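You operate a simulated robot arm through the tools that you are given. There is no shell and no other tool.

You are at the controls of a simulated robot arm. One attempt, no reset.

## Task
Put things in order on the steel table. At the end: the yellow cloth stands where the purple box (marked "BUSHING") stood; the green jar stands where the yellow cloth stood; the brown wooden stand from the steel table is on the black tray; the purple box from the steel table stands where the brown wooden stand stood; whatever was shut is shut again. Leave all else as you found it, and nothing knocked over.

It is judged by the outcome, as a careful person would: the job done as asked, and still so three seconds after it is handed in. It fails if anything else is knocked over, pushed out of place, dropped, spilled or broken. Flat cloth is picked up by pressing the open fingertips on it (5 to 10 N) and closing them slowly along it; thin cloth reads only 2 to 8 mm in the jaws.

## Robot
A 7-joint arm with a two-finger parallel gripper, fixed in place. Base frame: the origin is at the foot of the arm, x ahead of it, y to its left, z up; the work surface is at about z = 0. Lengths are in mm, angles in degrees, forces in N, time in s.
With the tool pointing down near the work surface it reaches from about 240 to 620 mm from the base axis. Its first joint turns from -66.0 to 66.0 degrees. Payload 2.6 kg.
The TCP is the grasp point between the finger pads, 30 mm short of the fingertips. In the tool frame z runs along the fingers and y along their closing line. The gripper opens to 94 mm. The fingers are 28 mm wide and 10 mm thick; the gripper's body (50 by 96 mm) begins 55 mm behind the TCP.
Orientation is told as [roll, pitch, yaw] about the base's x, y, z axes, in that order, counted from this pose: with the fingers straight down and closing along the base's y, the tool's x points along the base's -x, its y along +y and its z along -z.

## Interface
- The arm moves only by the tool servo_tool. Its argument "targets" is a list of rows, each a list of 3 entries, a list of its own where there are three numbers: the turn, a rotation vector about the base's x, y, z in degrees, then the shift along the base's x, y, z in mm, then the finger opening in mm, from 0 to 94. In form: [[[ax, ay, az], [dx, dy, dz], fingers], ...]. A call has 1 to 20 rows; each row shifts and turns the commanded pose from where the row before left it. Each row takes 0.2 s and may step no farther than 50 mm and 8.6 degrees from the row before; otherwise, or with a gripper value out of range, the whole call is refused. A pose out of reach is approached as far as the arm can. The call stops where the force on the tool passes 40 N (or 10 N more than at its start, if that is more) or the arm is blocked; 0.2 s more then pass. Each finger travels about 72 mm/s and halts on what it meets, pressing with about 44 N; the grip force reading is that of the motor and also rises with nothing between the fingers. The clock runs only during rows and for 0.2 s after the last one: add rows that do not move to give the fingers time. It gives the time, the measured TCP pose, the force on the tool (base axes), the opening and the grip force at its end, in the units of the frame above (readings bear some noise), with the torque about the TCP (base axes, N m) and any sound that the robot's microphone picked up.
- Cameras (640 x 400 px; columns grow to the right, rows downward): "scene" is fixed at [53.6, 455.4, 556.9]; the picture's right is [-0.53, -0.85, 0.00], its down [-0.53, 0.33, -0.78] and it looks along [0.66, -0.41, -0.62] (base axes); focal length 224 px, centre (320, 200). "wrist" rides on the gripper at [76, 14, -102] in the tool frame; the picture's right is [-0.18, 0.98, 0.00], its down [-0.75, -0.14, -0.64] and it looks along [-0.63, -0.12, 0.77] (tool axes); focal length 243 px, centre (320, 200). There is no depth. A picture from a camera that has moved, and an enlarged one, comes with that camera's place and axes in the base frame and with its lens.
- camera(camera): a new picture of that camera. No time passes.
- enlarge(camera, box): a new picture of the part [left, top, right, bottom] of that camera's present view, enlarged. No time passes.
- close_job(): hands the job in; it is judged then, once.

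Nothing tells you positions but the pictures and the camera data. Unless the task says otherwise, let go and move clear before handing in.

The tools are called after "Request:" as a command line: name --argument value ..., lists and objects as JSON in quotes. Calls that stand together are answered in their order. servo_tool: Moves the arm, as the interface text tells. Its arguments: {"type":"object","properties":{"targets":{"type":"array","items":{"type":"array"}}},"required":["targets"]} The other tools are called the same way: camera (camera) takes a picture; enlarge (camera, box) takes an enlarged picture of a part of a camera's view; close_job () hands the job in.

At the start:

```text
time_s: 0.0
ee_pos: [384.3, 115.8, 343.3]
ee_rot: [0.1, 0.1, 0.0]
ft_force: [0.2, 0.3, -0.1]
moment: [0.01, -0.03, 0.02]
grip_width: 94.2
grip_force: 0.0
```

scene: 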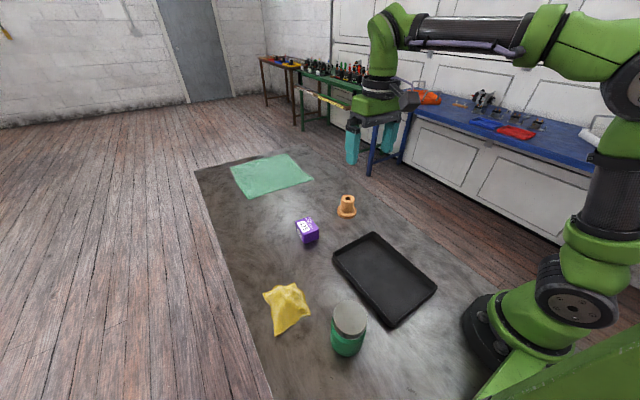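
wrist: 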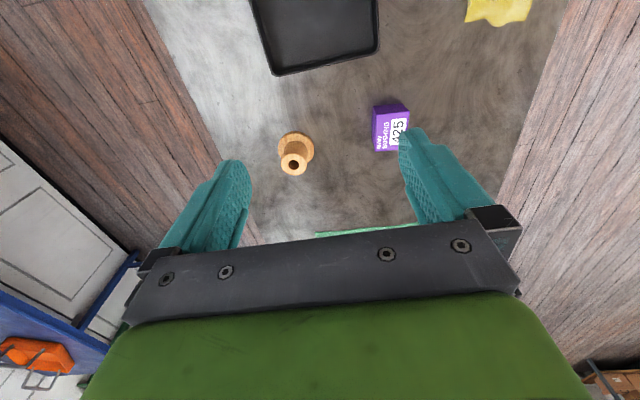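

The table holds a purple box, a wooden stand, a black tray, a yellow cloth, a green jar and a flat green cloth. I'll take enlarged views before moving anything.

Request:
enlarge --camera "scene" --box '[240, 260, 400, 360]'

Request:
enlarge --camera "scene" --box '[270, 175, 398, 255]'

Request:
enlarge --camera "scene" --box '[300, 220, 460, 320]'

Request:
enlarge --camera "wrist" --box '[240, 80, 432, 200]'

```text
4.00 times, centred on (320, 310) of scene
camera zoom: at [53.6, 455.4, 556.9], right [-0.53, -0.85, 0.0], down [-0.53, 0.33, -0.78], along [0.66, -0.41, -0.62], focal length 896 px, centre (320, -240)
```

zoom: 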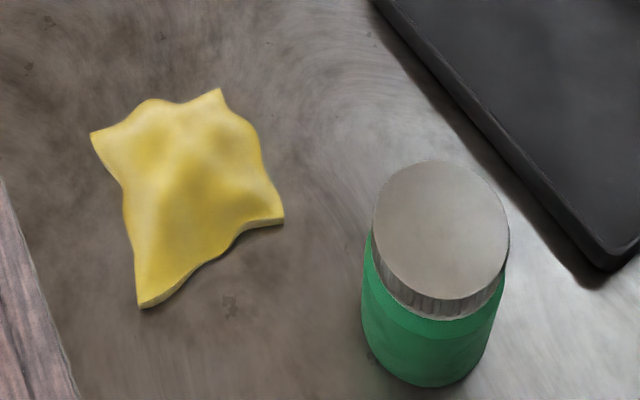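

```text
5.00 times, centred on (334, 215) of scene
camera zoom: at [53.6, 455.4, 556.9], right [-0.53, -0.85, 0.0], down [-0.53, 0.33, -0.78], along [0.66, -0.41, -0.62], focal length 1120 px, centre (250, 125)
```

zoom: 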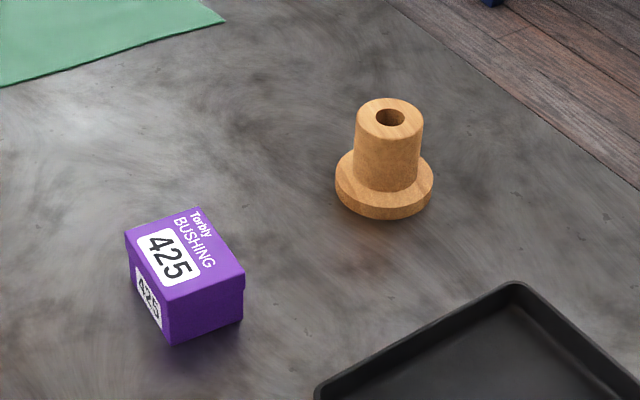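

```text
4.00 times, centred on (380, 270) of scene
camera zoom: at [53.6, 455.4, 556.9], right [-0.53, -0.85, 0.0], down [-0.53, 0.33, -0.78], along [0.66, -0.41, -0.62], focal length 896 px, centre (80, -80)
```

zoom: 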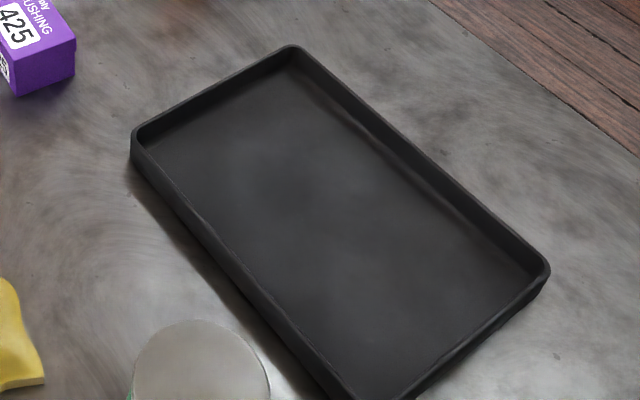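

```text
3.33 times, centred on (336, 140) of wrist
camera zoom: at [307.2, 129.9, 447.8], right [0.18, 0.98, 0.0], down [0.75, -0.14, 0.64], along [0.63, -0.12, -0.77], focal length 809 px, centre (267, 400)
```

zoom: 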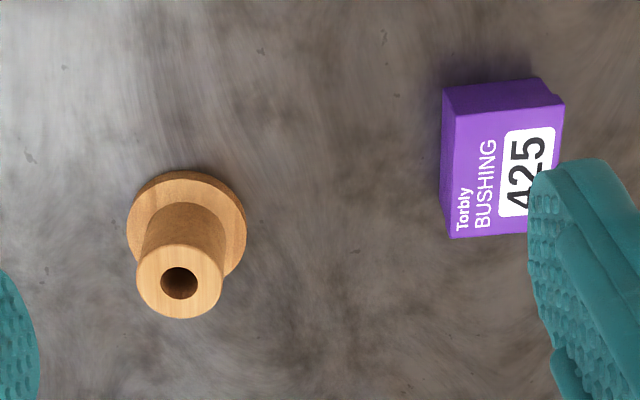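

The stand is at about (527, 42), roughly 69 mm tall with a 73 mm flange. The box is at about (510, 220) with a yaw near -5°, the tray centre near (268, 122), the cloth near (331, 384) and the jar near (183, 301). The stand goes to the tray first, so I'm moving above it now.

Request:
servo_tool --targets '[[[0, 0, 0], [23.8, -12.3, -28.9], 94], [[0, 0, 0], [23.8, -12.3, -28.9], 94], [[0, 0, 0], [23.8, -12.3, -28.9], 94], [[0, 0, 0], [23.8, -12.3, -28.9], 94], [[0, 0, 0], [23.8, -12.3, -28.9], 94], [[0, 0, 0], [23.8, -12.3, -28.9], 94], [[0, 0, 0], [0, 0, 0], 94]]'

Request:
camera --camera "wrist"

Request:
camera --camera "scene"

```text
time_s: 1.6
ee_pos: [526.1, 39.3, 171.2]
ee_rot: [0.0, 0.1, 0.1]
ft_force: [-0.8, -0.5, 0.7]
moment: [0.02, 0.0, 0.03]
grip_width: 94.2
grip_force: 0.0
```

```text
taken
camera wrist: at [449.7, 53.7, 275.1], right [0.18, 0.98, 0.0], down [0.75, -0.14, 0.64], along [0.63, -0.12, -0.77], focal length 243 px, centre (320, 200)
```

wrist: 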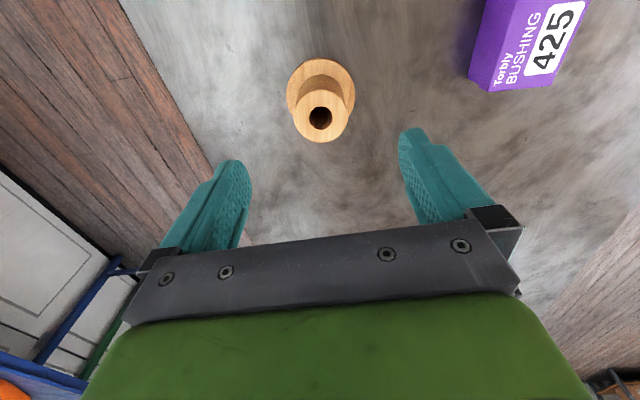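

```text
taken
```

scene: 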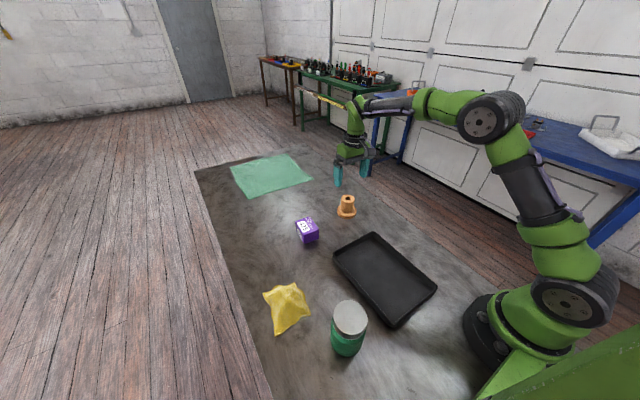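

The stand is nearly centred between the fingers. A closer look will fix its axis and height.

Request:
enlarge --camera "wrist" --box '[272, 50, 368, 150]'

Request:
enlarge --camera "wrist" --box '[440, 0, 600, 100]'

```text
4.00 times, centred on (320, 100) of wrist
camera zoom: at [449.7, 53.7, 275.1], right [0.18, 0.98, 0.0], down [0.75, -0.14, 0.64], along [0.63, -0.12, -0.77], focal length 970 px, centre (320, 600)
```

zoom: 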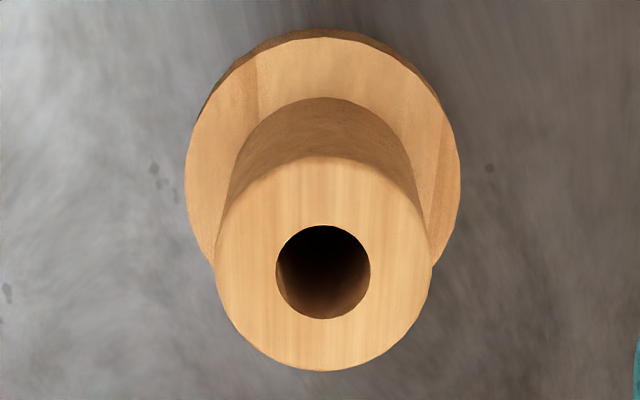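

```text
4.00 times, centred on (520, 50) of wrist
camera zoom: at [449.7, 53.7, 275.1], right [0.18, 0.98, 0.0], down [0.75, -0.14, 0.64], along [0.63, -0.12, -0.77], focal length 970 px, centre (-480, 800)
```

zoom: 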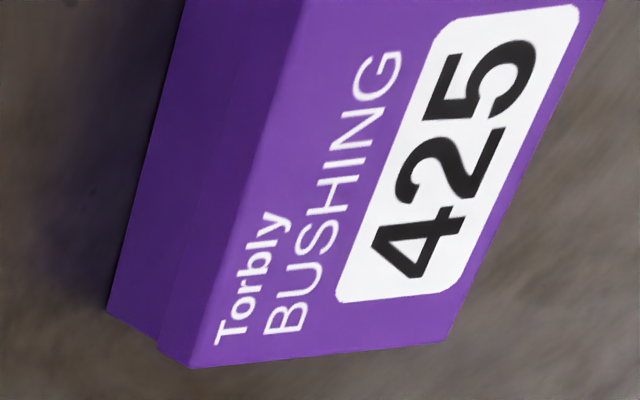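

The stand's axis is at about (525.5, 39.6) and its top is near z 72. I'll lower to TCP z 55, keeping the fingertips above the flange, and grip the post.

Request:
servo_tool --targets '[[[0, 0, 0], [-0.3, 0, -25], 94], [[0, 0, 0], [0, 0, -25], 94], [[0, 0, 0], [0, 0, -25], 94], [[0, 0, 0], [0, 0, -20], 94], [[0, 0, 0], [0, 0, -15], 94], [[0, 0, 0], [0, 0, -5], 94], [[0, 0, 0], [0, 0, 0], 80], [[0, 0, 0], [0, 0, 0], 65], [[0, 0, 0], [0, 0, 0], 55], [[0, 0, 0], [0, 0, 0], 45], [[0, 0, 0], [0, 0, 0], 40], [[0, 0, 0], [0, 0, 0], 40]]'

Request:
camera --camera "wrist"

```text
time_s: 4.2
ee_pos: [527.2, 41.4, 55.4]
ee_rot: [0.0, 0.1, 0.0]
ft_force: [0.0, -0.9, 0.4]
moment: [-0.05, -0.05, -0.04]
grip_width: 47.5
grip_force: 44.3
```

```text
taken
camera wrist: at [450.9, 55.9, 159.0], right [0.18, 0.98, 0.0], down [0.75, -0.14, 0.64], along [0.63, -0.12, -0.77], focal length 243 px, centre (320, 200)
```

wrist: 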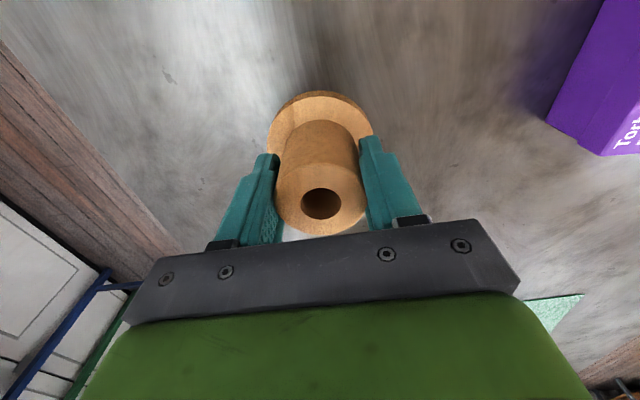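

I have the post gripped at 47.5 mm. Next I'll lift it straight up and carry it over the tray.

Request:
servo_tool --targets '[[[0, 0, 0], [0, 0, 8], 40], [[0, 0, 0], [0, 0, 16], 40], [[0, 0, 0], [0, 0, 24], 40], [[0, 0, 0], [0, 0, 24], 40], [[0, 0, 0], [0, 0, 18], 40], [[0, 0, 0], [-10, 3.5, 6], 40], [[0, 0, 0], [-24, 8.4, 0], 40], [[0, 0, 0], [-30, 10.5, 0], 40], [[0, 0, 0], [-30, 10.5, 0], 40], [[0, 0, 0], [-30, 10.5, 0], 40], [[0, 0, 0], [-30, 10.5, 0], 40], [[0, 0, 0], [-30, 10.5, 0], 40], [[0, 0, 0], [-24, 8.4, 0], 40], [[0, 0, 0], [-12, 4.2, 0], 40], [[0, 0, 0], [0, 0, 0], 40]]'

Request:
camera --camera "wrist"

Request:
camera --camera "scene"

```text
time_s: 7.4
ee_pos: [305.8, 120.6, 152.4]
ee_rot: [0.0, 0.0, 0.0]
ft_force: [0.2, 0.8, -2.2]
moment: [-0.03, -0.03, -0.01]
grip_width: 47.5
grip_force: 44.2
```

```text
taken
camera wrist: at [230.1, 134.4, 255.8], right [0.18, 0.98, 0.0], down [0.75, -0.14, 0.64], along [0.63, -0.12, -0.77], focal length 243 px, centre (320, 200)
```

wrist: 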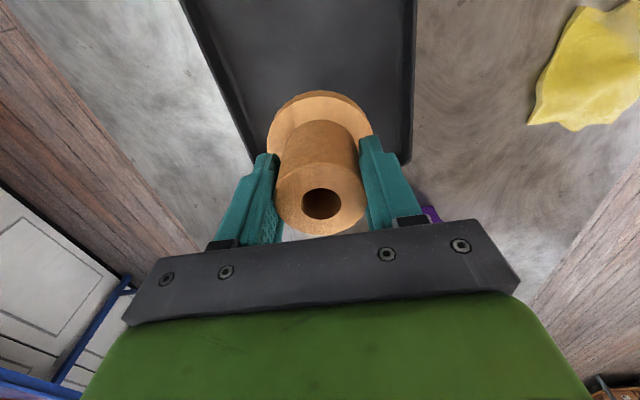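

```text
taken
```

scene: 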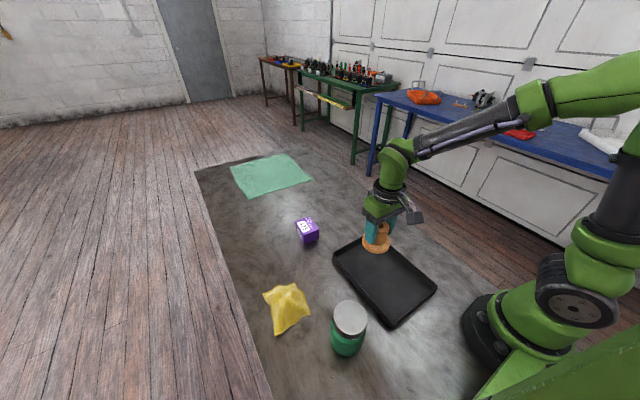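

I'm over the tray with room on every side, so I'll lower most of the way and then step gently down to contact.

Request:
servo_tool --targets '[[[0, 0, 0], [0, 0, -15], 40], [[0, 0, 0], [0, 0, -22], 40], [[0, 0, 0], [0, 0, -22], 40], [[0, 0, 0], [0, 0, -15], 40], [[0, 0, 0], [0, 0, -8], 40], [[0, 0, 0], [0, 0, -4], 40], [[0, 0, 0], [0, 0, 0], 40]]'

Request:
servo_tool --targets '[[[0, 0, 0], [0, 0, -2], 40], [[0, 0, 0], [0, 0, -1], 40]]'

```text
time_s: 9.0
ee_pos: [305.8, 119.3, 66.7]
ee_rot: [-0.1, -0.1, 0.1]
ft_force: [0.3, -0.4, -1.2]
moment: [0.0, 0.0, 0.01]
grip_width: 47.1
grip_force: 43.7
```

```text
time_s: 9.6
ee_pos: [305.2, 119.2, 62.8]
ee_rot: [-0.1, 0.0, 0.0]
ft_force: [-0.5, -0.2, -3.4]
moment: [-0.02, -0.01, 0.02]
grip_width: 47.5
grip_force: 43.5
```

Request:
servo_tool --targets '[[[0, 0, 0], [0, 0, -1.5], 40], [[0, 0, 0], [0, 0, -1], 40]]'

Request:
enlarge --camera "scene" --box '[320, 200, 448, 280]'

```text
time_s: 10.2
ee_pos: [306.7, 119.4, 60.3]
ee_rot: [0.1, 0.0, 0.0]
ft_force: [0.0, -0.5, -2.1]
moment: [0.01, 0.01, -0.02]
grip_width: 47.6
grip_force: 44.0
```

```text
5.00 times, centred on (384, 240) of scene
camera zoom: at [53.6, 455.4, 556.9], right [-0.53, -0.85, 0.0], down [-0.53, 0.33, -0.78], along [0.66, -0.41, -0.62], focal length 1120 px, centre (0, 0)
```

zoom: 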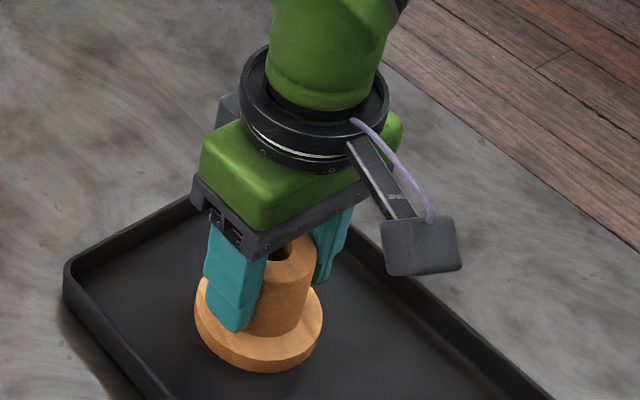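

The stand hasn't touched yet. I'll keep lowering in small steps.

Request:
servo_tool --targets '[[[0, 0, 0], [0, 0, -1], 40], [[0, 0, 0], [0, 0, -1], 40]]'

Request:
servo_tool --targets '[[[0, 0, 0], [0, 0, -0.7], 40], [[0, 0, 0], [0, 0, 0], 40]]'

```text
time_s: 10.8
ee_pos: [306.4, 119.4, 57.8]
ee_rot: [0.0, 0.0, -0.1]
ft_force: [-9.0, -7.2, 26.4]
moment: [-0.32, 0.29, -0.11]
grip_width: 47.5
grip_force: 43.7
```

```text
time_s: 11.4
ee_pos: [306.8, 121.2, 59.4]
ee_rot: [0.0, -0.3, 0.0]
ft_force: [-8.3, -6.2, 33.2]
moment: [-0.6, -0.06, -0.06]
grip_width: 47.2
grip_force: 44.1
```

The stand is in contact with the tray floor. I'll ease off the press, open slowly and rise.

Request:
servo_tool --targets '[[[0, 0, 0], [0, 0, 1.3], 40], [[0, 0, 0], [0, 0, 0], 40]]'

Request:
servo_tool --targets '[[[0, 0, 0], [0, 0, 0], 52], [[0, 0, 0], [0, 0, 0], 62], [[0, 0, 0], [0, 0, 0], 78], [[0, 0, 0], [0, 0, 0], 92], [[0, 0, 0], [0, 0, 0], 92], [[0, 0, 0], [0, 0, 8], 92], [[0, 0, 0], [0, 0, 20], 92], [[0, 0, 0], [0, 0, 30], 92], [[0, 0, 0], [0, 0, 40], 92], [[0, 0, 0], [0, 0, 40], 92], [[0, 0, 0], [0, 0, 10], 92]]'

Request:
camera --camera "scene"

Request:
camera --camera "wrist"

```text
time_s: 12.0
ee_pos: [305.8, 119.1, 59.2]
ee_rot: [0.1, 0.0, 0.2]
ft_force: [4.6, 0.2, 8.0]
moment: [0.0, -0.44, -0.02]
grip_width: 47.5
grip_force: 43.8
```

```text
time_s: 14.4
ee_pos: [306.0, 118.9, 207.7]
ee_rot: [-0.1, 0.0, -0.1]
ft_force: [0.5, -0.5, 0.7]
moment: [-0.01, 0.0, 0.02]
grip_width: 91.8
grip_force: 0.0
```

```text
taken
```

scene: 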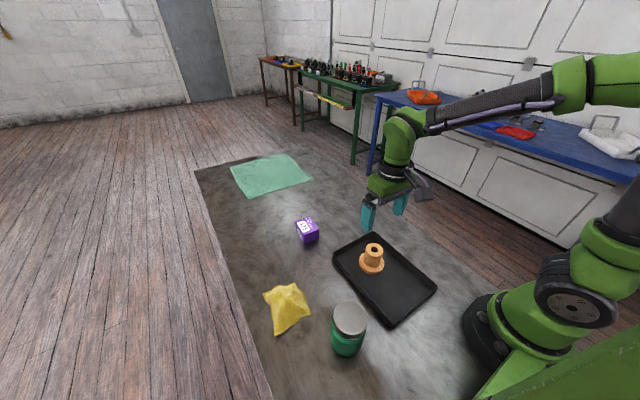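

```text
taken
camera wrist: at [230.4, 133.2, 311.3], right [0.18, 0.98, 0.0], down [0.75, -0.14, 0.64], along [0.63, -0.12, -0.77], focal length 243 px, centre (320, 200)
```

wrist: 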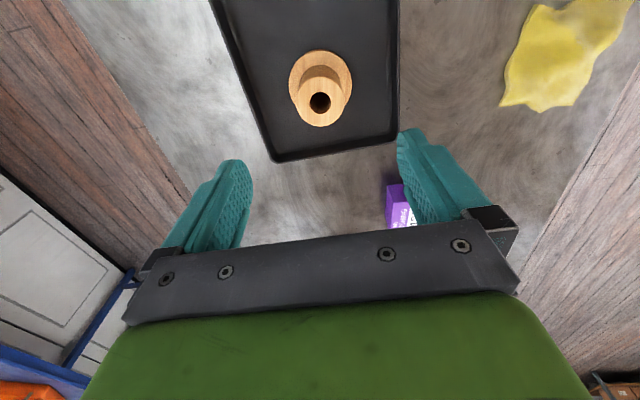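

The stand is upright on the tray. Next I'll move above the purple box, turning about -4.5° to match its sides.

Request:
servo_tool --targets '[[[0, 0, 0], [14, 7, -3], 94], [[0, 0, -1], [30, 15, -6], 94], [[0, 0, -1], [40, 20, -8], 94], [[0, 0, -1], [40, 20, -8], 94], [[0, 0, -1], [40, 19, -8], 94], [[0, 0, -0.5], [26, 13, -6], 94], [[0, 0, 0], [14, 7, -3], 94], [[0, 0, 0], [0, 0, 0], 94]]'

Request:
camera --camera "wrist"

Request:
enlarge --camera "wrist" --box '[256, 50, 416, 150]'

```text
time_s: 16.2
ee_pos: [510.7, 220.8, 165.0]
ee_rot: [0.0, 0.0, -4.5]
ft_force: [0.2, -0.1, -0.8]
moment: [0.02, 0.02, -0.01]
grip_width: 94.1
grip_force: 0.1
```

```text
taken
camera wrist: at [436.1, 241.0, 268.3], right [0.26, 0.97, 0.0], down [0.74, -0.2, 0.64], along [0.62, -0.17, -0.77], focal length 243 px, centre (320, 200)
```

wrist: 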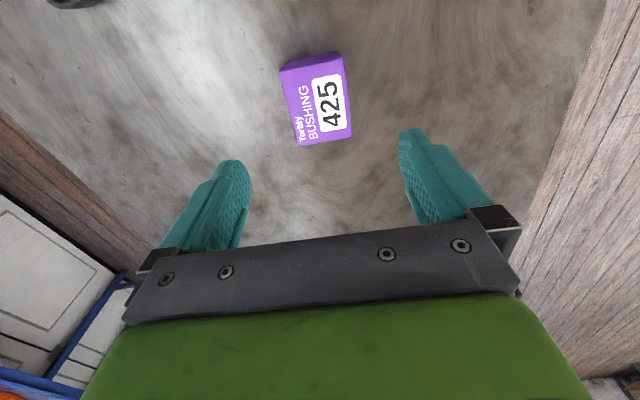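

```text
4.00 times, centred on (336, 100) of wrist
camera zoom: at [436.1, 241.0, 268.3], right [0.26, 0.97, 0.0], down [0.74, -0.2, 0.64], along [0.62, -0.17, -0.77], focal length 970 px, centre (256, 600)
```

zoom: 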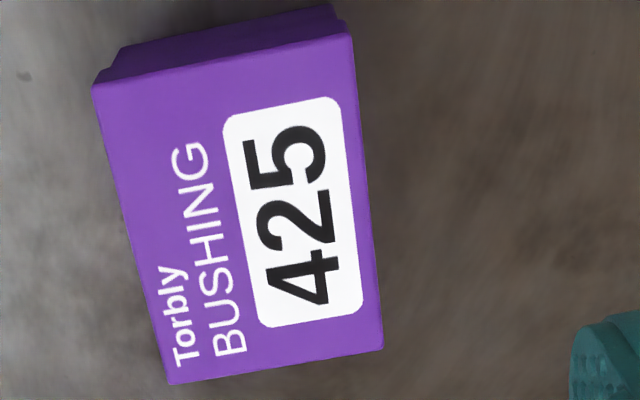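

The box centre is at about (511, 218.6) with a yaw near -5.4°. It has a slightly overhanging lid, so I'll check how the lid meets the body before gripping.

Request:
enlarge --camera "scene" --box '[287, 210, 327, 250]'

Request:
enlarge --camera "wrist" --box '[270, 45, 366, 105]'

```text
10.00 times, centred on (307, 230) of scene
camera zoom: at [53.6, 455.4, 556.9], right [-0.53, -0.85, 0.0], down [-0.53, 0.33, -0.78], along [0.66, -0.41, -0.62], focal length 2239 px, centre (450, -100)
```

zoom: 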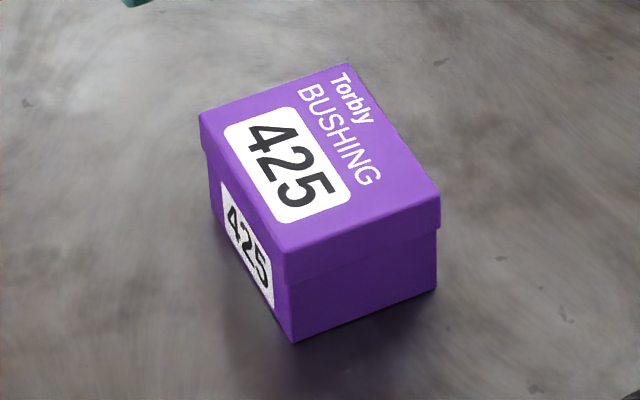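

```text
6.67 times, centred on (318, 75) of wrist
camera zoom: at [436.1, 241.0, 268.3], right [0.26, 0.97, 0.0], down [0.74, -0.2, 0.64], along [0.62, -0.17, -0.77], focal length 1618 px, centre (333, 1033)
```

zoom: 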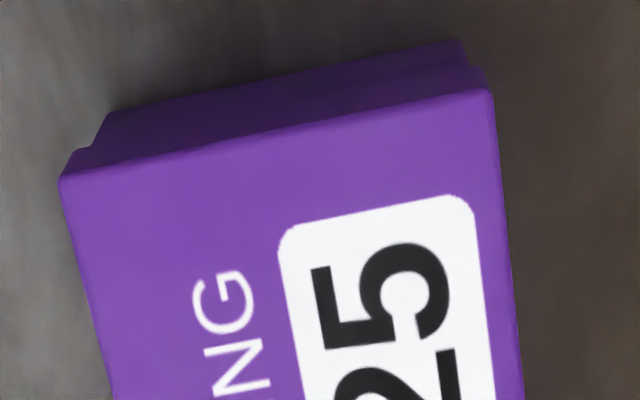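

The lid covers about the top third. I'll go low so the pads cover the body, close gently, then lift only a few millimetres to check that the body comes up with the lid.

Request:
servo_tool --targets '[[[0, 0, -0.9], [0.5, -2, -20], 94], [[0, 0, 0], [0, 0, -30], 94], [[0, 0, 0], [0, 0, -30], 94], [[0, 0, 0], [0, 0, -25], 94], [[0, 0, 0], [0, 0, -15], 94], [[0, 0, 0], [0, 0, -8], 94], [[0, 0, 0], [0, 0, -2], 94], [[0, 0, 0], [0, 0, 0], 94]]'

Request:
camera --camera "wrist"

```text
time_s: 18.0
ee_pos: [510.0, 219.6, 35.5]
ee_rot: [0.0, 0.0, -5.3]
ft_force: [-0.2, 0.4, 0.5]
moment: [-0.02, 0.02, -0.01]
grip_width: 94.2
grip_force: 0.0
```

```text
taken
camera wrist: at [436.4, 239.7, 138.6], right [0.28, 0.96, 0.0], down [0.74, -0.21, 0.64], along [0.62, -0.18, -0.77], focal length 243 px, centre (320, 200)
```

wrist: 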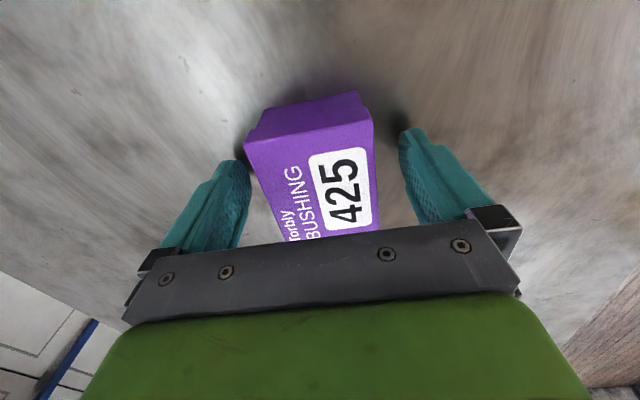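

The box is centred between the fingers, so I'll close and then lift 4 mm as a test.

Request:
servo_tool --targets '[[[0, 0, 0], [0, 0, 0], 80], [[0, 0, 0], [0, 0, 0], 68], [[0, 0, 0], [0, 0, 0], 60], [[0, 0, 0], [0, 0, 0], 55], [[0, 0, 0], [0, 0, 0], 50], [[0, 0, 0], [0, 0, 0], 48], [[0, 0, 0], [0, 0, 0], 48]]'

Request:
servo_tool --targets '[[[0, 0, 0], [0, 0, 2], 48], [[0, 0, 0], [0, 0, 3], 48], [[0, 0, 0], [0, 0, 0], 48]]'

Request:
enlarge --camera "scene" --box '[275, 200, 339, 250]'

Request:
camera --camera "wrist"

```text
time_s: 19.6
ee_pos: [511.8, 219.2, 34.2]
ee_rot: [-0.1, 0.0, -5.4]
ft_force: [0.1, 0.2, 0.3]
moment: [-0.01, 0.03, 0.06]
grip_width: 58.7
grip_force: 43.5
```

```text
time_s: 20.4
ee_pos: [510.2, 218.5, 38.8]
ee_rot: [-0.1, -0.1, -5.4]
ft_force: [-0.6, 0.3, 0.4]
moment: [0.01, 0.03, -0.02]
grip_width: 58.8
grip_force: 43.9
```

```text
8.00 times, centred on (307, 225) of scene
camera zoom: at [53.6, 455.4, 556.9], right [-0.53, -0.85, 0.0], down [-0.53, 0.33, -0.78], along [0.66, -0.41, -0.62], focal length 1791 px, centre (424, 0)
```

zoom: 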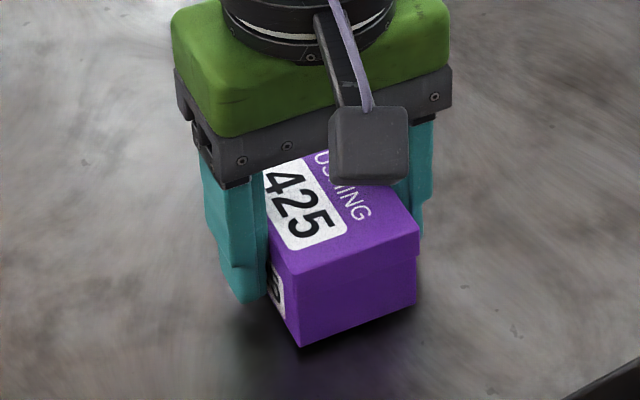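

```text
taken
camera wrist: at [435.9, 239.6, 143.4], right [0.28, 0.96, 0.0], down [0.74, -0.21, 0.64], along [0.62, -0.18, -0.77], focal length 243 px, centre (320, 200)
```

wrist: 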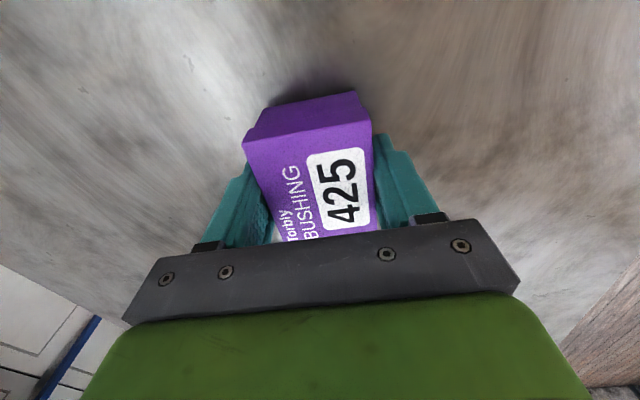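

The body seems to be rising with the lid. I'll lift a few more millimetres and look again to be sure.

Request:
servo_tool --targets '[[[0, 0, 0], [0, 0, 3], 48], [[0, 0, 0], [0, 0, 4], 48], [[0, 0, 0], [0, 0, 0], 48]]'

Request:
enlarge --camera "scene" --box '[275, 200, 339, 250]'

Request:
enlarge --camera "wrist" --box '[224, 75, 416, 195]'

```text
time_s: 21.2
ee_pos: [510.0, 218.5, 46.1]
ee_rot: [0.0, -0.1, -5.4]
ft_force: [0.6, 0.0, -0.4]
moment: [0.0, 0.01, 0.0]
grip_width: 58.4
grip_force: 44.4
```

```text
8.00 times, centred on (307, 225) of scene
camera zoom: at [53.6, 455.4, 556.9], right [-0.53, -0.85, 0.0], down [-0.53, 0.33, -0.78], along [0.66, -0.41, -0.62], focal length 1791 px, centre (424, 0)
```

zoom: 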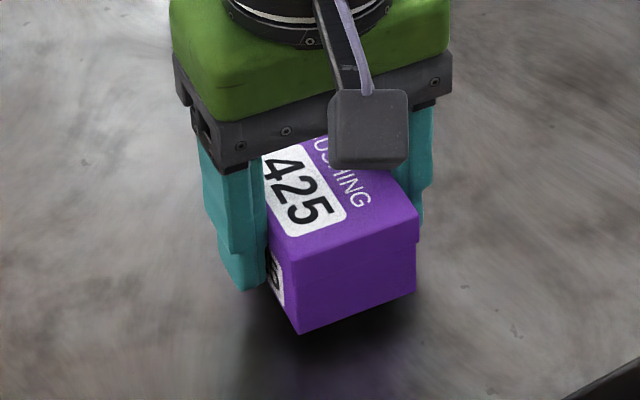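

```text
3.33 times, centred on (320, 135) of wrist
camera zoom: at [436.1, 239.4, 150.5], right [0.28, 0.96, 0.0], down [0.74, -0.21, 0.64], along [0.62, -0.18, -0.77], focal length 809 px, centre (320, 417)
```

zoom: 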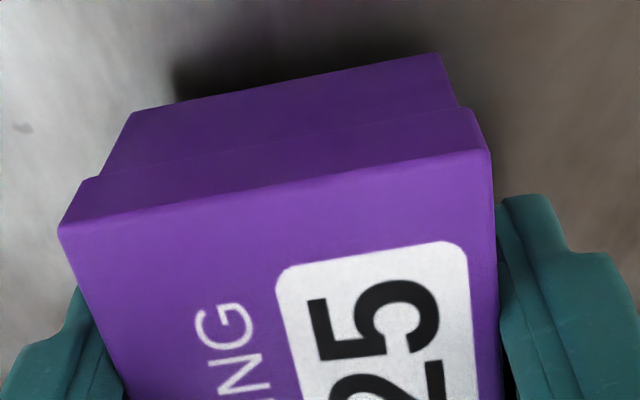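

The whole box is lifted with its lid on. I'll carry it across to where the stand stood, at about (526, 41).

Request:
servo_tool --targets '[[[0, 0, 0], [0, 0, 12], 48], [[0, 0, 0], [1, -12, 20], 48], [[0, 0, 0], [2, -24, 10], 48], [[0, 0, 0], [2.5, -30, 0], 48], [[0, 0, 0], [2.5, -30, 0], 48], [[0, 0, 0], [2.5, -30, 0], 48], [[0, 0, 0], [2.5, -26, 0], 48], [[0, 0, 0], [1.5, -17, 0], 48], [[0, 0, 0], [0.5, -8, 0], 48], [[0, 0, 0], [0, 0, -10], 48], [[0, 0, 0], [0, 0, -15], 48], [[0, 0, 0], [0, 0, -12], 48], [[0, 0, 0], [0, 0, -8], 48], [[0, 0, 0], [0, 0, 0], 48]]'

Request:
camera --camera "wrist"

Request:
enlarge --camera "scene" --box '[270, 175, 398, 255]'

```text
time_s: 24.2
ee_pos: [524.2, 42.1, 43.9]
ee_rot: [0.0, 0.0, -5.5]
ft_force: [0.0, 0.2, -1.2]
moment: [0.02, -0.01, -0.01]
grip_width: 58.7
grip_force: 44.3
```

```text
taken
camera wrist: at [450.8, 62.6, 147.4], right [0.28, 0.96, 0.0], down [0.74, -0.21, 0.64], along [0.62, -0.18, -0.77], focal length 243 px, centre (320, 200)
```

wrist: 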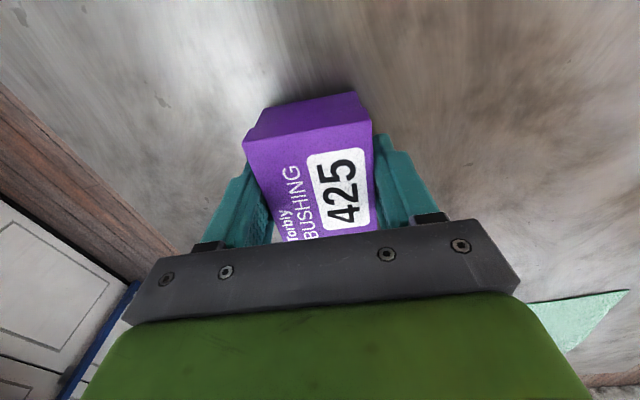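

```text
5.00 times, centred on (334, 215) of scene
camera zoom: at [53.6, 455.4, 556.9], right [-0.53, -0.85, 0.0], down [-0.53, 0.33, -0.78], along [0.66, -0.41, -0.62], focal length 1120 px, centre (250, 125)
```

zoom: 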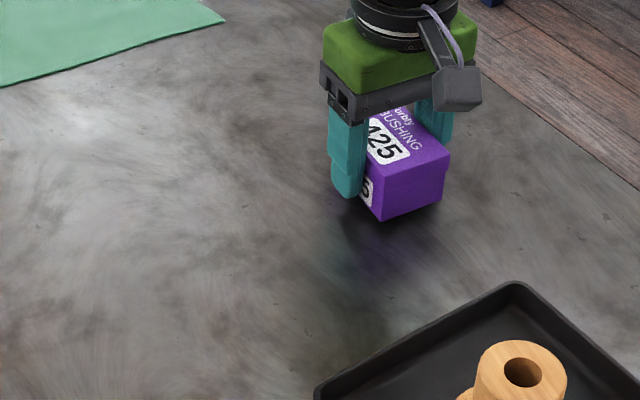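

The box is hovering about 9 mm above its target. I'll lower it gently to contact.

Request:
servo_tool --targets '[[[0, 0, 0], [0.5, -0.5, -4], 48], [[0, 0, 0], [0, 0, -2.5], 48], [[0, 0, 0], [0, 0, 0], 48]]'

Request:
servo_tool --targets '[[[0, 0, 0], [0, 0, -1], 48], [[0, 0, 0], [0, 0, -0.7], 48]]'

```text
time_s: 25.0
ee_pos: [526.8, 41.7, 39.1]
ee_rot: [0.0, 0.0, -5.4]
ft_force: [0.7, 0.1, 0.4]
moment: [-0.01, -0.03, 0.01]
grip_width: 58.6
grip_force: 44.2
```

```text
time_s: 25.6
ee_pos: [525.2, 42.6, 35.7]
ee_rot: [-0.1, -0.1, -5.4]
ft_force: [0.4, 0.4, -0.8]
moment: [-0.01, -0.02, -0.02]
grip_width: 58.7
grip_force: 43.9
```

Request:
servo_tool --targets '[[[0, 0, 0], [0, 0, -0.7], 48], [[0, 0, 0], [0, 0, 0], 48]]'

Request:
servo_tool --targets '[[[0, 0, 0], [0, 0, -0.5], 48], [[0, 0, 0], [0, 0, 0], 48]]'

```text
time_s: 26.2
ee_pos: [525.6, 41.6, 34.7]
ee_rot: [-0.1, 0.0, -5.4]
ft_force: [-0.3, 0.3, 1.0]
moment: [0.0, 0.06, -0.01]
grip_width: 58.6
grip_force: 44.3
```

```text
time_s: 26.8
ee_pos: [526.0, 41.5, 35.4]
ee_rot: [0.1, -0.1, -5.3]
ft_force: [-0.1, -1.8, 5.2]
moment: [0.01, 0.23, 0.08]
grip_width: 58.9
grip_force: 44.3
```

The box is in light contact with the table, so I'll release it and rise.

Request:
servo_tool --targets '[[[0, 0, 0], [0, 0, 0], 62], [[0, 0, 0], [0, 0, 0], 70], [[0, 0, 0], [0, 0, 0], 82], [[0, 0, 0], [0, 0, 0], 94], [[0, 0, 0], [0, 0, 0], 94], [[0, 0, 0], [0, 0, 10], 94], [[0, 0, 0], [0, 0, 25], 94], [[0, 0, 0], [0, 0, 35], 94], [[0, 0, 0], [0, 0, 45], 94], [[0, 0, 0], [0, 0, 45], 94], [[0, 0, 0], [0, 0, 30], 94]]'

Request:
camera --camera "wrist"

Request:
camera --camera "scene"

```text
time_s: 29.2
ee_pos: [525.9, 39.9, 222.6]
ee_rot: [0.1, 0.0, -5.4]
ft_force: [0.6, 0.3, 0.1]
moment: [0.01, 0.01, 0.0]
grip_width: 94.1
grip_force: 0.1
```

```text
taken
camera wrist: at [451.2, 60.6, 327.6], right [0.28, 0.96, 0.0], down [0.74, -0.21, 0.64], along [0.62, -0.18, -0.77], focal length 243 px, centre (320, 200)
```

wrist: 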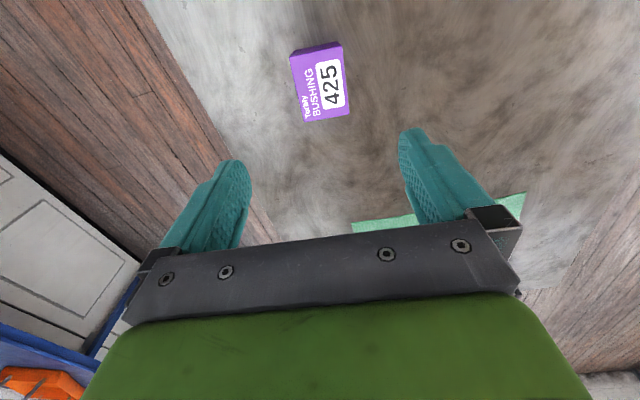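

```text
taken
```

scene: 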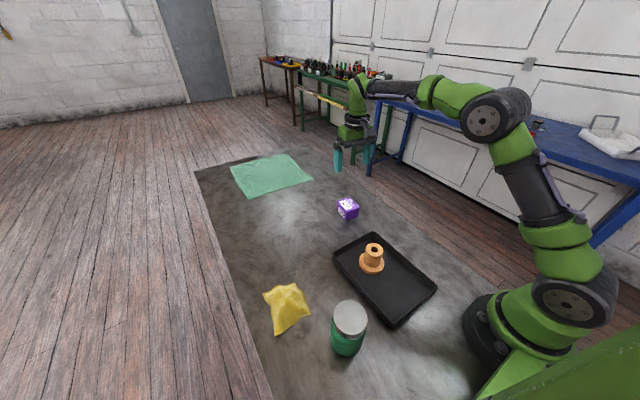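

The box is in place with its lid on. Next I'll move above the yellow cloth and inspect it with the wrist camera.

Request:
servo_tool --targets '[[[0, 0, 0.4], [-8, 14, 0], 94], [[0, 0, 1], [-16, 28, 0], 94], [[0, 0, 1], [-22, 40, 0], 94], [[0, 0, 1], [-22, 40, 0], 94], [[0, 0, 1], [-22, 40, 0], 94], [[0, 0, 1], [-22, 40, 0], 94], [[0, 0, 0], [-22, 40, 0], 94], [[0, 0, 0], [-22, 40, 0], 94], [[0, 0, 0], [-20, 34, 0], 94], [[0, 0, 0], [-12, 18, 0], 94], [[0, 0, 0], [-6, 10, 0], 94], [[0, 0, 0], [0, 0, 0], 94]]'

Request:
camera --camera "wrist"

Request:
enlarge --camera "wrist" --box '[224, 20, 416, 140]'

```text
time_s: 31.8
ee_pos: [329.7, 384.5, 223.6]
ee_rot: [0.1, -0.1, -0.1]
ft_force: [-0.3, -0.1, 0.8]
moment: [0.01, 0.04, 0.04]
grip_width: 93.8
grip_force: 0.1
```

```text
taken
camera wrist: at [254.4, 398.3, 327.2], right [0.18, 0.98, 0.0], down [0.75, -0.14, 0.64], along [0.63, -0.12, -0.77], focal length 243 px, centre (320, 200)
```

wrist: 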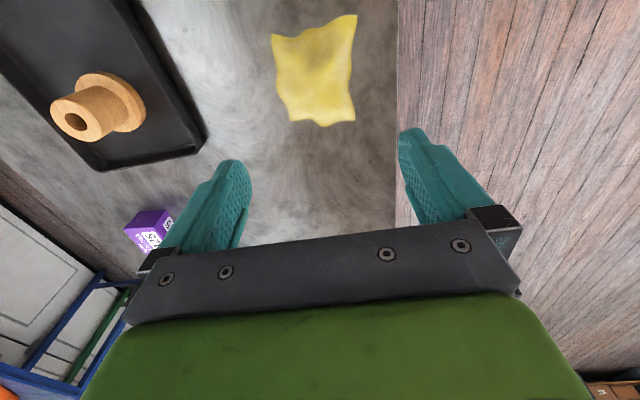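

```text
3.33 times, centred on (320, 80) of wrist
camera zoom: at [254.4, 398.3, 327.2], right [0.18, 0.98, 0.0], down [0.75, -0.14, 0.64], along [0.63, -0.12, -0.77], focal length 809 px, centre (320, 600)
```

zoom: 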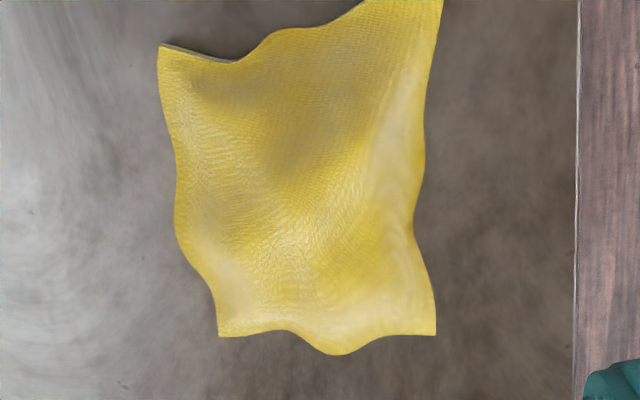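

The yellow cloth is centred at about (330, 382), roughly 105 by 90 mm and crumpled. I'll set a partial opening and come down close over its middle.

Request:
servo_tool --targets '[[[0, 0, 0], [0, -2, -20], 80], [[0, 0, 0], [0, 0, -35], 65], [[0, 0, 0], [0, 0, -40], 56], [[0, 0, 0], [0, 0, -35], 56], [[0, 0, 0], [0, 0, -20], 56], [[0, 0, 0], [0, 0, -10], 56], [[0, 0, 0], [0, 0, 0], 56]]'

Request:
camera --camera "wrist"

Request:
enlarge --camera "scene" --box '[240, 240, 368, 340]'

```text
time_s: 33.4
ee_pos: [332.5, 382.8, 62.7]
ee_rot: [0.0, -0.1, 0.0]
ft_force: [-0.7, 0.9, 0.1]
moment: [-0.04, 0.0, -0.01]
grip_width: 55.9
grip_force: 0.1
```

```text
taken
camera wrist: at [256.3, 396.4, 167.2], right [0.18, 0.98, 0.0], down [0.75, -0.14, 0.64], along [0.63, -0.12, -0.77], focal length 243 px, centre (320, 200)
```

wrist: 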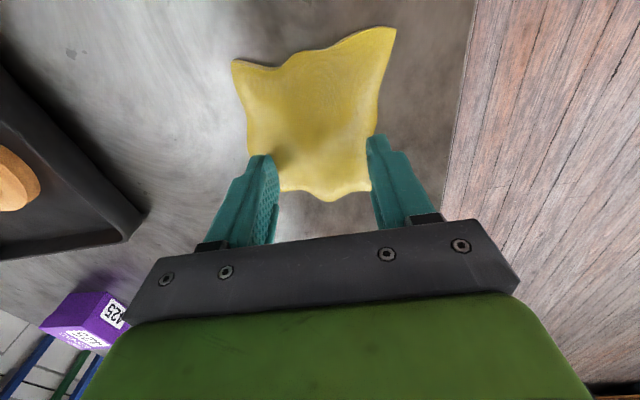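

```text
4.00 times, centred on (304, 290) of scene
camera zoom: at [53.6, 455.4, 556.9], right [-0.53, -0.85, 0.0], down [-0.53, 0.33, -0.78], along [0.66, -0.41, -0.62], focal length 896 px, centre (384, -160)
```

zoom: 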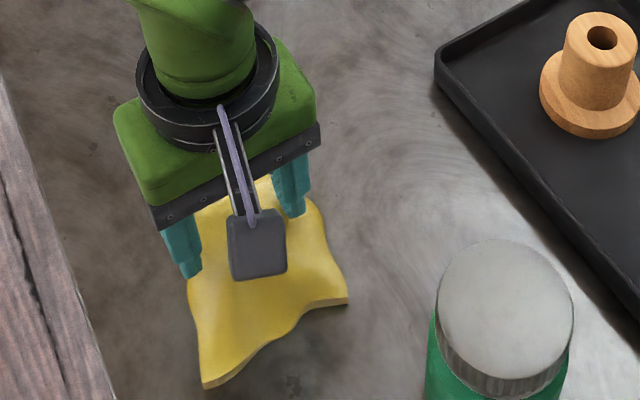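

The fingertips straddle the middle of the cloth. I'll narrow the opening a little and step down, watching the force.

Request:
servo_tool --targets '[[[0, 0, 0], [-3, 0, -6], 46], [[0, 0, 0], [0, 0, -5], 46], [[0, 0, 0], [0, 0, -3], 46], [[0, 0, 0], [0, 0, 0], 46]]'

Request:
servo_tool --targets '[[[0, 0, 0], [0, 0, -3], 46], [[0, 0, 0], [0, 0, -2], 46], [[0, 0, 0], [0, 0, 0], 46]]'

Request:
servo_tool --targets '[[[0, 0, 0], [0, 0, -2], 46], [[0, 0, 0], [0, 0, -1.5], 46], [[0, 0, 0], [0, 0, 0], 46]]'

```text
time_s: 34.4
ee_pos: [328.6, 381.1, 47.9]
ee_rot: [-0.1, 0.1, 0.0]
ft_force: [0.7, 0.4, 1.1]
moment: [0.04, 0.0, -0.02]
grip_width: 46.5
grip_force: 0.1
```

```text
time_s: 35.2
ee_pos: [329.1, 381.6, 45.6]
ee_rot: [0.0, -0.1, 0.0]
ft_force: [1.2, 1.0, 3.6]
moment: [0.01, -0.05, 0.0]
grip_width: 47.3
grip_force: 6.5
```

```text
time_s: 36.0
ee_pos: [328.5, 383.2, 42.8]
ee_rot: [0.1, -0.2, -0.1]
ft_force: [-4.6, -4.2, 23.3]
moment: [-0.12, 0.08, -0.32]
grip_width: 46.9
grip_force: 43.8
```

I've met resistance with the tips near z 13, and something between the fingers holds them at 47 mm. I'll back off slightly and look.

Request:
servo_tool --targets '[[[0, 0, 0], [0, 0, 2], 50], [[0, 0, 0], [0, 0, 4], 54], [[0, 0, 0], [0, 0, 0], 56]]'

Request:
camera --camera "wrist"

Request:
enlarge --camera "scene" --box '[240, 260, 336, 340]'

Request:
enlarge --camera "wrist" --box '[224, 20, 416, 220]'

```text
time_s: 36.8
ee_pos: [329.0, 383.0, 47.5]
ee_rot: [-0.1, 0.1, 0.1]
ft_force: [0.3, -0.3, -0.7]
moment: [-0.01, 0.01, 0.03]
grip_width: 56.1
grip_force: 0.0
```

```text
taken
camera wrist: at [252.6, 396.2, 151.1], right [0.18, 0.98, 0.0], down [0.75, -0.14, 0.64], along [0.63, -0.12, -0.77], focal length 243 px, centre (320, 200)
```

wrist: 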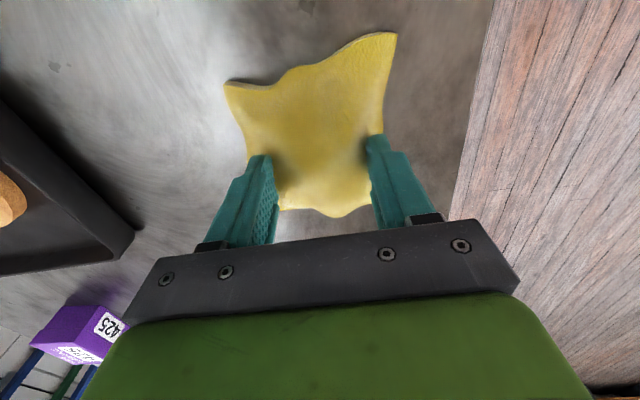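

```text
5.00 times, centred on (288, 300) of scene
camera zoom: at [53.6, 455.4, 556.9], right [-0.53, -0.85, 0.0], down [-0.53, 0.33, -0.78], along [0.66, -0.41, -0.62], focal length 1120 px, centre (480, -300)
```

zoom: 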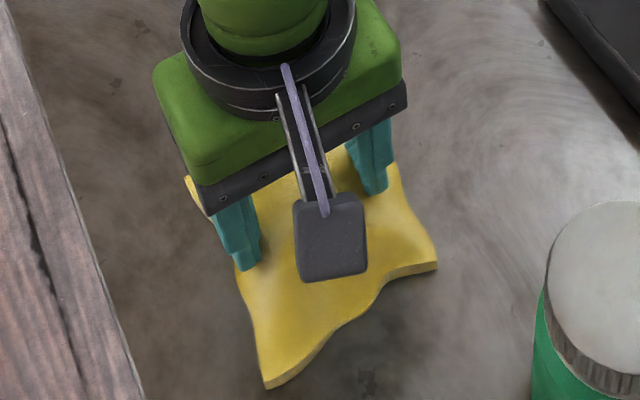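

```text
2.00 times, centred on (320, 120) of wrist
camera zoom: at [252.6, 396.2, 151.1], right [0.18, 0.98, 0.0], down [0.75, -0.14, 0.64], along [0.63, -0.12, -0.77], focal length 485 px, centre (320, 360)
```

zoom: 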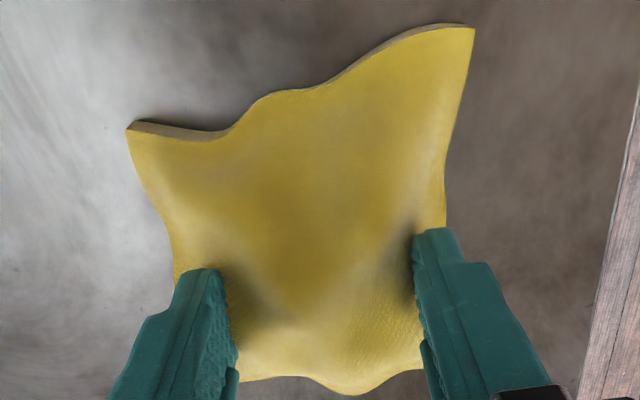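

The cloth is lumpy, about 15 mm high at the fingertips, and nothing has shifted. I'll press lightly at 5 to 10 N and close slowly along it.

Request:
servo_tool --targets '[[[0, 0, 0], [0, 0, -1.5], 56], [[0, 0, 0], [0, 0, -1], 56], [[0, 0, 0], [0, 0, 0], 56]]'

Request:
servo_tool --targets '[[[0, 0, 0], [0, 0, -1], 56], [[0, 0, 0], [0, 0, -0.5], 56], [[0, 0, 0], [0, 0, 0], 56]]'

```text
time_s: 37.6
ee_pos: [329.3, 383.9, 44.8]
ee_rot: [0.0, 0.0, 0.0]
ft_force: [0.4, 0.4, -0.7]
moment: [0.0, 0.01, -0.01]
grip_width: 56.2
grip_force: 0.0
```

```text
time_s: 38.4
ee_pos: [329.1, 382.2, 43.0]
ee_rot: [0.0, 0.0, 0.0]
ft_force: [0.3, 0.1, -0.3]
moment: [-0.01, 0.02, 0.0]
grip_width: 56.2
grip_force: 0.1
```

Request:
servo_tool --targets '[[[0, 0, 0], [0, 0, -1], 56], [[0, 0, 0], [0, 0, -1], 56], [[0, 0, 0], [0, 0, 0], 56]]'

Request:
servo_tool --targets '[[[0, 0, 0], [0, 0, -1], 56], [[0, 0, 0], [0, 0, -1], 56], [[0, 0, 0], [0, 0, 0], 56]]'

Request:
servo_tool --targets '[[[0, 0, 0], [0, 0, -1], 56], [[0, 0, 0], [0, 0, -1], 56], [[0, 0, 0], [0, 0, 0], 56]]'

```text
time_s: 39.2
ee_pos: [330.1, 383.4, 41.8]
ee_rot: [-0.1, 0.1, 0.0]
ft_force: [0.3, 0.2, -0.1]
moment: [-0.03, 0.03, 0.01]
grip_width: 55.7
grip_force: 0.0
```

```text
time_s: 40.0
ee_pos: [328.7, 383.3, 39.4]
ee_rot: [0.1, 0.0, -0.1]
ft_force: [0.5, 0.7, -0.1]
moment: [-0.03, 0.01, 0.02]
grip_width: 56.2
grip_force: 0.0
```

```text
time_s: 40.8
ee_pos: [330.0, 382.2, 38.2]
ee_rot: [0.0, 0.0, 0.1]
ft_force: [0.1, -0.6, 0.0]
moment: [0.0, 0.01, -0.02]
grip_width: 56.1
grip_force: 0.2
```

With a 56 mm opening the tips go lower without contact, so the solid part is between the fingers. I'll check the view.

Request:
enlarge --camera "wrist" --box '[224, 20, 416, 220]'

Request:
enlarge --camera "scene" --box '[240, 260, 336, 340]'

```text
2.00 times, centred on (320, 120) of wrist
camera zoom: at [252.7, 396.8, 141.5], right [0.18, 0.98, 0.0], down [0.75, -0.14, 0.64], along [0.63, -0.12, -0.77], focal length 485 px, centre (320, 360)
```

zoom: 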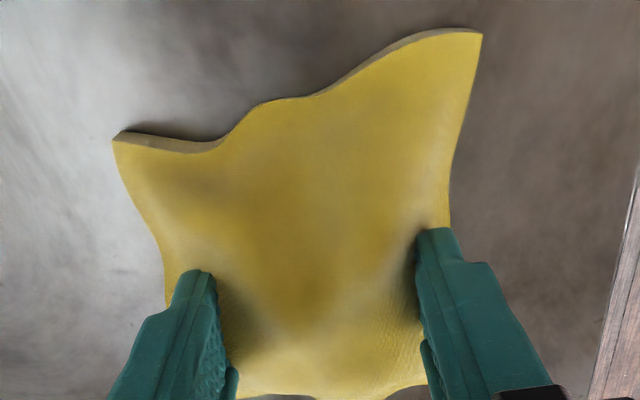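

```text
5.00 times, centred on (288, 300) of scene
camera zoom: at [53.6, 455.4, 556.9], right [-0.53, -0.85, 0.0], down [-0.53, 0.33, -0.78], along [0.66, -0.41, -0.62], focal length 1120 px, centre (480, -300)
```

zoom: 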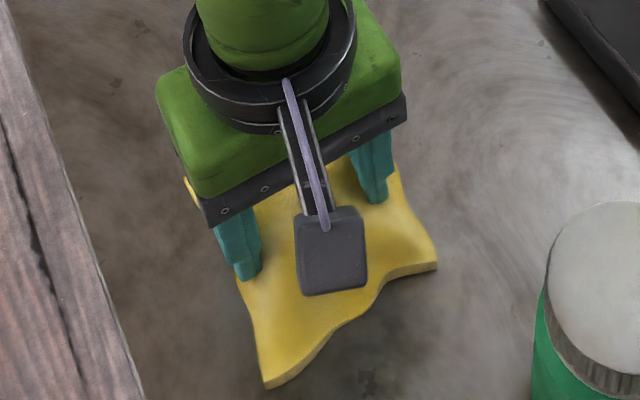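

The grippable core of the cloth is about 47 mm wide. I'll go slightly lower, close slowly onto it and test a small lift.

Request:
servo_tool --targets '[[[0, 0, 0], [0, 0, -1], 56], [[0, 0, 0], [0, 0, -1], 56], [[0, 0, 0], [0, 0, 0], 53], [[0, 0, 0], [0, 0, 0], 50], [[0, 0, 0], [0, 0, 0], 48], [[0, 0, 0], [0, 0, 0], 46], [[0, 0, 0], [0, 0, 0], 44], [[0, 0, 0], [0, 0, 0], 42], [[0, 0, 0], [0, 0, 0], 42]]'

Request:
camera --camera "wrist"

Request:
enlarge --camera "scene" --box '[240, 260, 336, 340]'

```text
time_s: 42.8
ee_pos: [329.2, 383.7, 36.1]
ee_rot: [0.0, 0.0, 0.1]
ft_force: [0.3, -0.3, -0.1]
moment: [-0.03, -0.01, 0.01]
grip_width: 50.9
grip_force: 43.8
```

```text
taken
camera wrist: at [252.7, 396.8, 139.4], right [0.18, 0.98, 0.0], down [0.75, -0.14, 0.64], along [0.63, -0.12, -0.77], focal length 243 px, centre (320, 200)
```

wrist: 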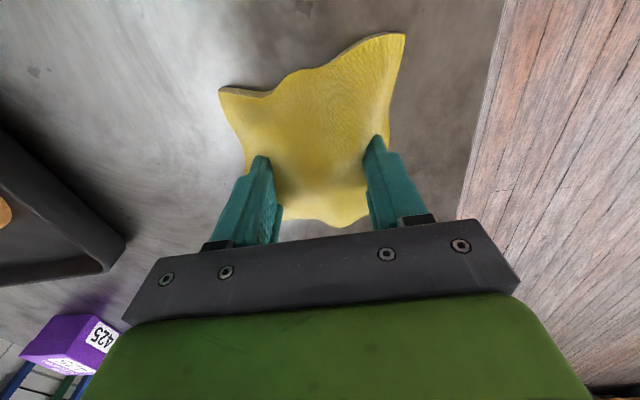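

```text
5.00 times, centred on (288, 300) of scene
camera zoom: at [53.6, 455.4, 556.9], right [-0.53, -0.85, 0.0], down [-0.53, 0.33, -0.78], along [0.66, -0.41, -0.62], focal length 1120 px, centre (480, -300)
```

zoom: 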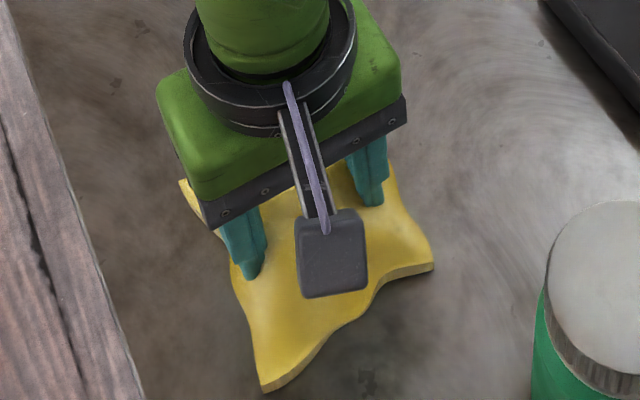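

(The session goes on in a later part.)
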